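You operate a simulated robot arm through the tools that you are given. There is no shell and no other tool. Be economical: measure what you need, move in short steps, check, and stop when the job is done.

Carry out the task below with a simulated robot arm. There is one attempt and no reset: what you move stays moved.

Task
Put one of the setting bars from the landing table on the green small sheet gasket there.
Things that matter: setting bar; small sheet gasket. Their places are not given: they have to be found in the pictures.

The check looks at the end state, three seconds after you hand in, the way a careful person would. Anything else that was tipped, shoved, dropped, spilled or broken makes it a failure. Flat cloth is picked up by pressing the open fingertips on it (5 to 10 N) and closing them slowly along it; thin cloth reads only 2 to 8 mm in the jaws.

Robot
A 7-joint arm with a two-finger parallel gripper, fixed in place. Base frame: the origin is at the foot of the arm, x ahead of it, y to its left, z up; the work surface is at about z = 0. Units: mm, rad, N and s.
With the tool pointing down near the work surface it reaches from about 220 to 580 mm from the base axis. Its first joint turns from -1.152 to 1.152 rad. Payload 2.5 kg.
The TCP is the grasp point between the finger pads, 23 mm short of the fingertips. In the tool frame z runs along the fingers and y along their closing line. Largest opening 94 mm; finger width 38, thickness 10; the body of the gripper, 54 by 96 mm, starts 39 mm behind the TCP.
Orientation is that of the tool frame in the base frame, as a unit quaternion [w, x, y, z]. With the fingers straight down and closing along the base's y, the tool's x points along the base's -x, its y along +y and its z along -z.

Tools
- The arm moves only by the tool nudge_tool. Its argument "targets" is one flat list of numbers, 4 for each row, row after row: the shift along the base's x, y, z in cm, then the turn about the base's z in rad. In form: [x, y, z, yaw, x, y, z, yaw, ...]. A call has 1 to 10 rows; each row shifts and turns the commanded pose from where the row before left it. "fingers" is the opening in per cent of the stroke, from 0 (shut) to 100 (fully open), set as the call begins (left out, the last holds). Each row takes 0.2 s and may step no farther than 50 mm and 0.15 rad from the row before; otherwise, or with a gripper value out of range, the whole call is refused. Where a pose cannot be reached the arm comes as near as it can. A force on the tool above 40 N (or 10 N above the force at the start of the call, whichever is more), or a blocked arm, ends the call early, and 0.2 s more pass. The fingers move at their own pace (about 108 mm/s each) and stop on an object; they squeeze with about 23 N. The grip force told is the motor's: it shows also when the fingers shut on nothing. Time passes only in rows, and 0.2 s behind the last, so rows that do not move let the fingers close. It gives the time, the measured TCP pose, the force on the tool (base axes), the opening and the grip force at its end, in the units of the frame above (readings bear some noise).
- Cameras (640 x 400 px; columns grow to the right, rows downward): "scene" is fixed at [99.4, -409, 524.9]; the picture's right is [0.93, -0.37, 0.00], its down [-0.28, -0.69, -0.67] and it looks along [0.25, 0.62, -0.74] (base axes); focal length 214 px, centre (320, 200). "wrist" rides on the gripper at [-39, 0, -44] in the tool frame; the picture's right is [0.00, -1.00, 0.00], its down [0.97, 0.00, -0.24] and it looks along [0.24, 0.00, 0.97] (tool axes); focal length 218 px, centre (320, 200).
- snapshot(camera): a new picture of that camera. It takes no simulated time.
- probe_pixels(camera, pixels): for up to 12 pixels [column, row] of the newest picture of that camera ("zoom" is the newest enlarged one), the place [x, y, z] in the base frame of the surface seen there, good to about 2 mm. It takes no simulated time.
- close_up(camera, box): a new picture of the part [left, top, right, bottom] of that camera's present view, enlarged. It takes no simulated time.
- hand_in(): hands the job in; it is judged then, once.

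Go step by step. Measure first, check grasps and placings, and put right what went wrong. The budget is 60 turns and 22 pictures, counting those below and the enlarged ones. Unless the task says otherwise, let go and move clear before handing in, and close with one line.

The tools are called after "Request:" as a command line: name --argument value ..., lists and objects as JSON in quotes. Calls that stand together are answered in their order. nudge_tool: Moves the arm, as the interface text tells. Its arguments: {"type":"object","properties":{"targets":{"type":"array","items":{"type":"number"}},"fingers":{"type":"number"}},"required":["targets"]} The other tools are called the same way: snapshot (camera) takes a picture; probe_pixels (camera, pixels) gives the place of the surface under pixels of a picture; close_up (camera, box) takes an enlarged picture of a part of a camera's view; hand_in () hands the job in.

At the start:

```text
t: 0.0
tcp_pos: [336.1, 7.3, 304.2]
ee_rot: [0.0, 0.0, 1.0, 0.001]
force: [-1.0, 0.4, 0.8]
finger_gap: 94.1
gripper_force: 0.2
```

scene: 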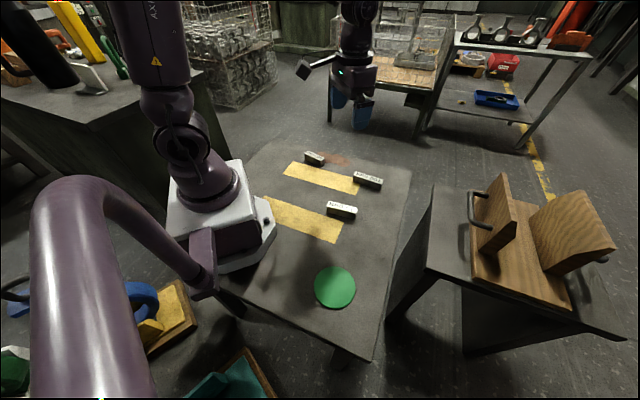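
wrist: 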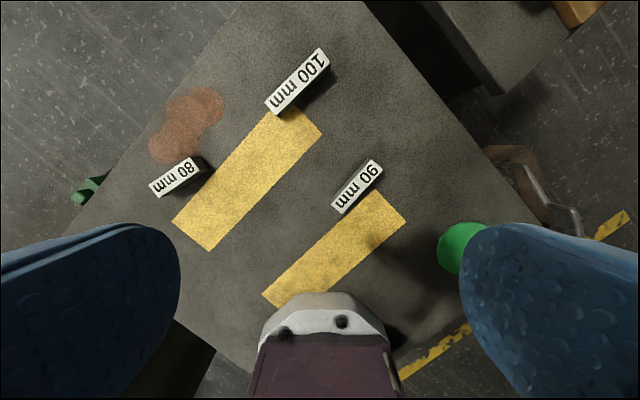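

The scene shows three bars at about (315,158), (368,182) and (342,210), and a green disc at (335,288). I'll measure them first.

Request:
close_up --camera "scene" --box '[260, 130, 420, 330]'

Request:
probe_pixels --camera "scene" --pixels '[[335, 288], [315, 288], [355, 288], [335, 268], [335, 306], [342, 209], [330, 204], [355, 210], [345, 230], [300, 300], [368, 180], [315, 157]]'

Request:
probe_pixels --camera "wrist" --pixels '[[357, 187], [333, 207], [343, 213], [382, 167], [372, 160], [381, 176], [400, 180], [299, 81], [177, 176], [455, 245]]'

```text
2.00 times, centred on (340, 230) of scene
```

zoom: 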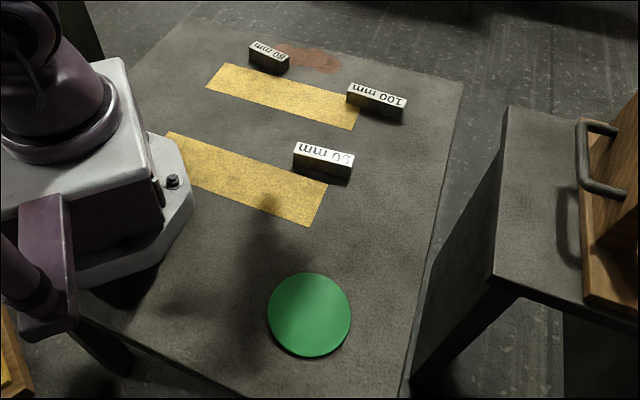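

```text
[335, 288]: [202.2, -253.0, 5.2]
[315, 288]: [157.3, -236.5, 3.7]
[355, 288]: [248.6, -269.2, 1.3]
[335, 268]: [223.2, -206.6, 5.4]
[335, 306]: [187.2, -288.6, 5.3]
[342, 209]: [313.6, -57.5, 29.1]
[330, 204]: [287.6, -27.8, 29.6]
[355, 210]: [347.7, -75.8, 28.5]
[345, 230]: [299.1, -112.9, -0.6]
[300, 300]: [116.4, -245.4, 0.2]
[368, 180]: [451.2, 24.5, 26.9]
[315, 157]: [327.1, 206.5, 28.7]
```

```text
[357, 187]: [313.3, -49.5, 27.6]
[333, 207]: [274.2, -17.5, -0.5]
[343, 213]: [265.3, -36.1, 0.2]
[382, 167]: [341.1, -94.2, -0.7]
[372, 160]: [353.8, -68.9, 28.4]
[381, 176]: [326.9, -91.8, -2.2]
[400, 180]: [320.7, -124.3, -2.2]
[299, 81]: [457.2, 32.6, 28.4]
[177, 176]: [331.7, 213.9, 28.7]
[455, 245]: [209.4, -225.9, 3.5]
```

The gasket is near (205,-248), 5 mm thick and about 100 mm across. The bars' tops are at z≈28.5, and the 80 mm bar would leave the most margin on the disc. I'll enlarge the bars for exact edges.

Request:
close_up --camera "wrist" --box '[130, 130, 230, 210]'

```text
5.00 times, centred on (180, 170) of wrist
```

zoom: 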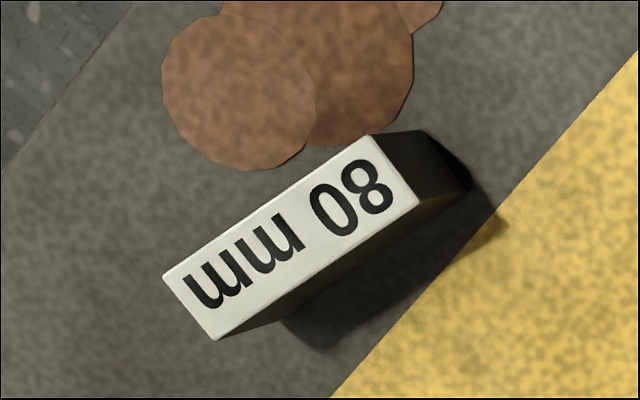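

The 80 mm bar lies against a brown stain, while the 90 mm bar stands clear and is nearest. I'll measure the 90 mm bar and the disc edges.

Request:
probe_pixels --camera "zoom" --pixels '[[170, 280], [215, 333], [370, 143], [412, 203], [240, 120], [360, 60]]'

Request:
close_up --camera "wrist" --box '[310, 145, 410, 225]'

Request:
close_up --camera "scene" --box '[295, 250, 375, 325]'

```text
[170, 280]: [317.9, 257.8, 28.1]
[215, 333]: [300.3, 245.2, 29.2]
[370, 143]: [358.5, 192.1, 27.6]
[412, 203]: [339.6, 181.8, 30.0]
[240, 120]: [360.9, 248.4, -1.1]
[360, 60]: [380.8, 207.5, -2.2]
```

```text
5.00 times, centred on (360, 185) of wrist
```

zoom: 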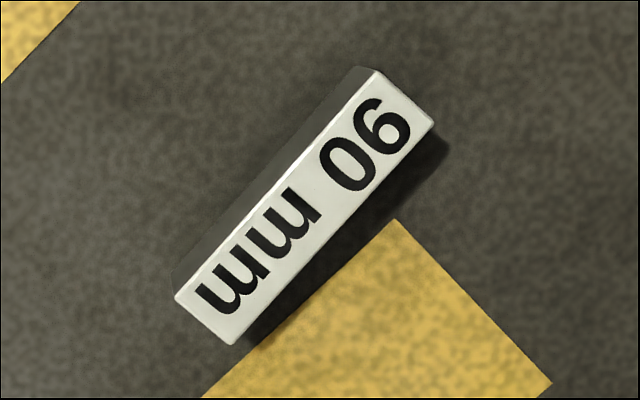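

```text
5.33 times, centred on (335, 288) of scene
```

zoom: 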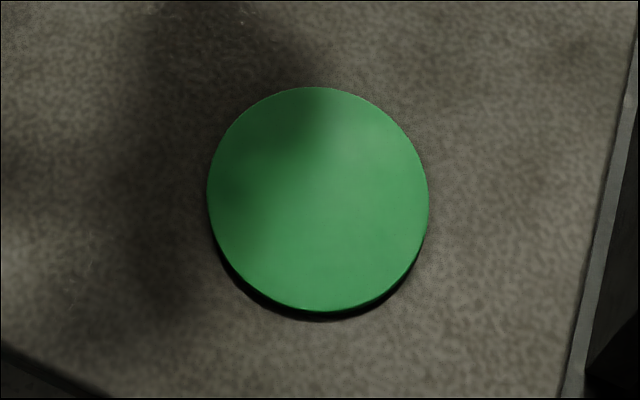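

The 90 mm bar's corners put its centre near (315,-47), with its long axis at about -0.70 rad. I'll probe the disc edges and start moving over the bar, turning -0.70.

Request:
probe_pixels --camera "zoom" --pixels '[[213, 195], [423, 200], [320, 92], [328, 307], [245, 125], [395, 125], [245, 270], [395, 275], [319, 199]]'

Request:
nudge_tool --targets '[-0.4, -1.1, -3, -0.14, -0.4, -1.1, -3, -0.14, -0.4, -1.1, -3, -0.14, -0.4, -1.1, -3, -0.14, -0.5, -1.1, -3, -0.14, 0, 0, 0, 0]' --fingers 100

Request:
snapshot --camera "wrist"

```text
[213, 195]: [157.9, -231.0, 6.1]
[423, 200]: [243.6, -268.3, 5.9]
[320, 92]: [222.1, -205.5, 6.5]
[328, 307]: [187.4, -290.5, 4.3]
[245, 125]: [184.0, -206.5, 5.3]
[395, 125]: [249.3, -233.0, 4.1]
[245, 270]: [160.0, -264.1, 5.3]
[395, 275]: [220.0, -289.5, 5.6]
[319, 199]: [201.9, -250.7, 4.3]
```

```text
t: 1.4
tcp_pos: [314.4, -49.0, 155.7]
ee_rot: [0.001, 0.344, 0.939, 0.0]
force: [0.4, -0.2, 0.0]
finger_gap: 93.9
gripper_force: 0.0
```

```text
15 pictures are left
```

wrist: 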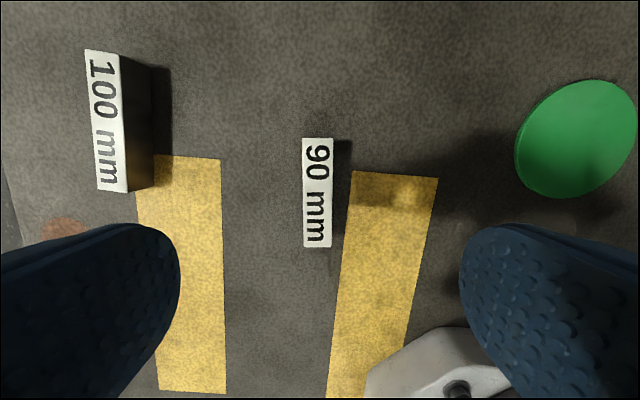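

The 90 mm bar is centred between the fingers (columns 302–333) and aligned. I'll go down to TCP z≈27 and close gently.

Request:
nudge_tool --targets '[0, 0, -4, 0, 0, 0, -4, 0, 0, 0, -3, 0, 0, 0, -1.8, 0, 0, 0, 0, 0]'

Request:
nudge_tool --targets '[0, 0, 0, 0, 0, 0, 0, 0, 0, 0, 0, 0]' --fingers 0

```text
t: 2.6
tcp_pos: [314.4, -46.0, 26.8]
ee_rot: [0.0, 0.343, 0.939, 0.0]
force: [0.1, 0.6, 0.2]
finger_gap: 94.0
gripper_force: 0.0
```

```text
t: 3.4
tcp_pos: [314.0, -47.4, 26.8]
ee_rot: [0.001, 0.343, 0.939, 0.001]
force: [1.4, 2.0, 0.7]
finger_gap: 23.8
gripper_force: 22.8
```

The jaws hold at 23.8 mm with 22.8 N, so the bar is gripped. I'll lift and check.

Request:
nudge_tool --targets '[0, 0, 1, 0, 0, 0, 2, 0, 0, 0, 3, 0, 0, 0, 2, 0, 0, 0, 0, 0]'

Request:
snapshot --camera "wrist"

```text
t: 4.6
tcp_pos: [315.7, -47.9, 108.1]
ee_rot: [0.0, 0.343, 0.939, -0.001]
force: [-0.3, 0.6, -5.4]
finger_gap: 23.9
gripper_force: 22.8
```

```text
14 pictures are left
```

wrist: 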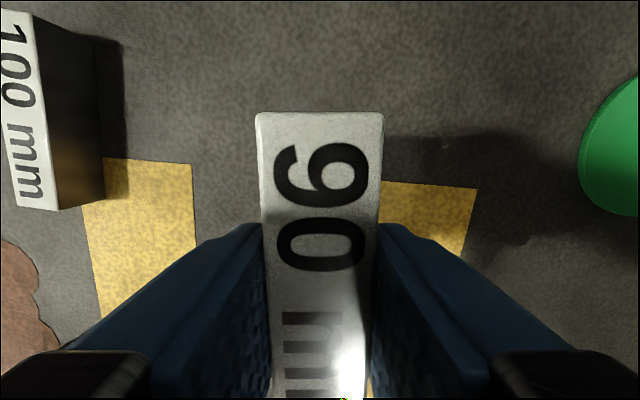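

The bar is held level and centred, and the 5 N load fits its weight. I'll carry it over the disc at (203.5,-248.8).

Request:
nudge_tool --targets '[-1.2, -2.1, 0, 0, -1.6, -3.0, 0, 0, -1.8, -3.2, 0, 0, -1.8, -3.2, 0, 0, -1.8, -3.2, 0, 0, -1.6, -3.0, 0, 0, -1.3, -2.4, 0, 0, 0, 0, 0, 0, 0, 0, 0, 0]'

Request:
snapshot --camera "wrist"

Request:
close_up --camera "scene" --box '[260, 180, 420, 330]'

```text
t: 6.6
tcp_pos: [205.1, -249.0, 107.3]
ee_rot: [0.0, 0.343, 0.939, -0.001]
force: [0.6, 0.0, -5.3]
finger_gap: 24.1
gripper_force: 22.9
```

```text
13 pictures are left
```

wrist: 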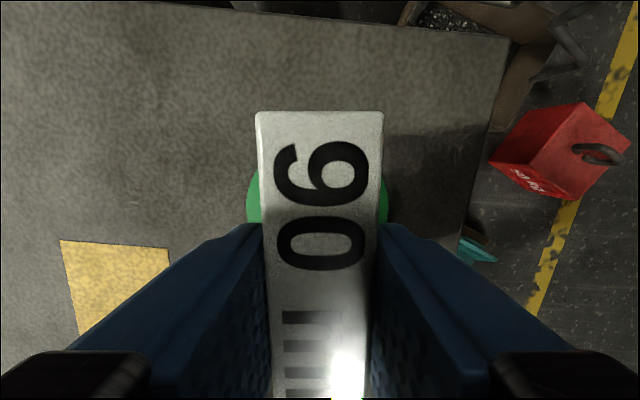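

```text
2.67 times, centred on (340, 255) of scene
```

zoom: 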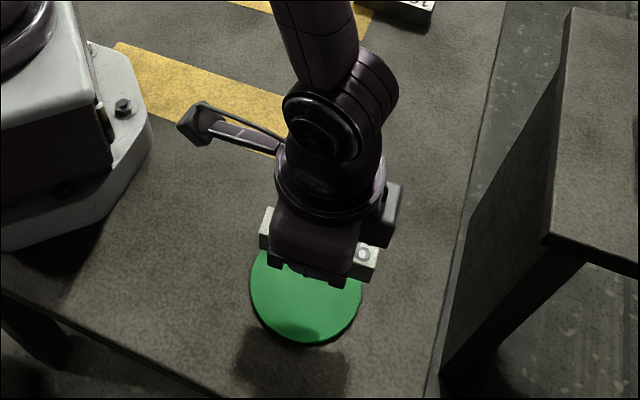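

The disc shows evenly either side of the bar (columns 247 and 388), so it is centred. I'll go down to just above contact, expected at TCP z≈32.

Request:
nudge_tool --targets '[0, 0, -2.5, 0, 0, 0, -2.5, 0, 0, 0, -1.5, 0, 0, 0, -0.7, 0, 0, 0, -0.1, 0, 0, 0, 0, 0]'

```text
t: 8.0
tcp_pos: [203.4, -248.7, 33.2]
ee_rot: [0.0, 0.343, 0.939, -0.001]
force: [-0.3, 0.3, -5.3]
finger_gap: 24.2
gripper_force: 23.0
```

There is no contact yet: the force is still -5.3 N at z 33. I'll lower in 0.5–1 mm steps.

Request:
nudge_tool --targets '[0, 0, -0.08, 0, 0, 0, 0, 0]'

Request:
nudge_tool --targets '[0, 0, -0.06, 0, 0, 0, 0, 0]'

```text
t: 8.6
tcp_pos: [204.7, -249.3, 32.5]
ee_rot: [0.0, 0.343, 0.939, 0.0]
force: [-0.6, 0.3, -5.4]
finger_gap: 24.0
gripper_force: 23.0
```

```text
t: 9.2
tcp_pos: [204.0, -247.9, 32.7]
ee_rot: [0.0, 0.343, 0.939, 0.0]
force: [-0.7, -0.1, -5.1]
finger_gap: 23.7
gripper_force: 23.0
```

Request:
nudge_tool --targets '[0, 0, -0.06, 0, 0, 0, 0, 0]'

Request:
nudge_tool --targets '[0, 0, -0.06, 0, 0, 0, 0, 0]'

```text
t: 9.8
tcp_pos: [204.4, -249.7, 31.5]
ee_rot: [0.001, 0.343, 0.939, 0.0]
force: [-1.9, 1.7, 0.9]
finger_gap: 23.7
gripper_force: 23.4
```

```text
t: 10.4
tcp_pos: [204.6, -248.1, 31.1]
ee_rot: [0.0, 0.343, 0.939, 0.0]
force: [-2.2, 2.1, 16.3]
finger_gap: 24.1
gripper_force: 23.4
```

The force rose to +16 N at z 31, so the bar rests on the disc. I'll ease off 0.5 mm, open, then rise.

Request:
nudge_tool --targets '[0, 0, 0.06, 0, 0, 0, 0, 0]'

Request:
nudge_tool --targets '[0, 0, 0, 0, 0, 0, 0, 0, 0, 0, 0, 0]' --fingers 80

Request:
nudge_tool --targets '[0, 0, 1.5, 0, 0, 0, 3, 0, 0, 0, 4, 0, 0, 0, 4, 0, 0, 0, 0, 0]'

Request:
snapshot --camera "wrist"

```text
t: 11.0
tcp_pos: [205.0, -248.3, 30.4]
ee_rot: [0.001, 0.343, 0.94, 0.0]
force: [0.7, 0.6, 13.7]
finger_gap: 24.1
gripper_force: 23.2
```

```text
t: 11.8
tcp_pos: [202.7, -249.1, 32.7]
ee_rot: [-0.001, 0.343, 0.939, 0.0]
force: [0.0, -0.4, -0.1]
finger_gap: 75.3
gripper_force: 0.2
```

```text
t: 13.0
tcp_pos: [202.7, -244.5, 157.5]
ee_rot: [0.0, 0.343, 0.939, 0.0]
force: [-0.8, 0.3, 0.0]
finger_gap: 75.3
gripper_force: 0.0
```

```text
11 pictures are left
```

wrist: 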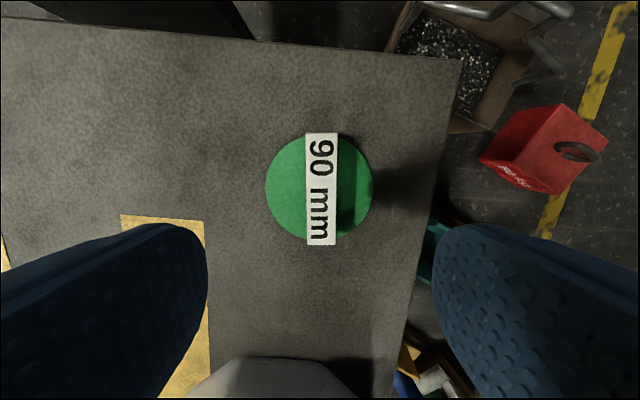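

The 90 mm bar lies flat along the disc's middle (pixels (306–337, 133–245)). I'll take one scene view to confirm nothing else moved.

Request:
nudge_tool --targets '[2, 4, 3, 0, 2, 4, 2, 0, 2, 4, 2, 0, 0, 0, 0, 0]'

Request:
snapshot --camera "scene"

```text
refused: row 1 steps farther than a row can; nothing moved
```

```text
10 pictures are left
```

scene: 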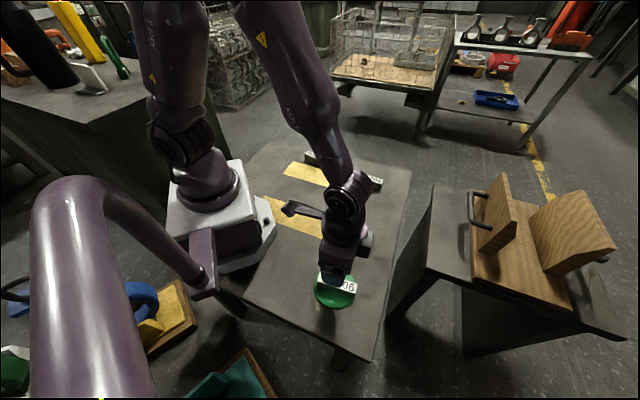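

The bar is on the disc near (337,283), the other two bars are still in place, and the gripper is well above with its jaws open. The refused move was only for the view, so I'm handing in.

Request:
hand_in

```text
The job is handed in.
```

The 90 mm setting bar is lying flat and centred on the green gasket, released and with the gripper clear; the job is handed in.
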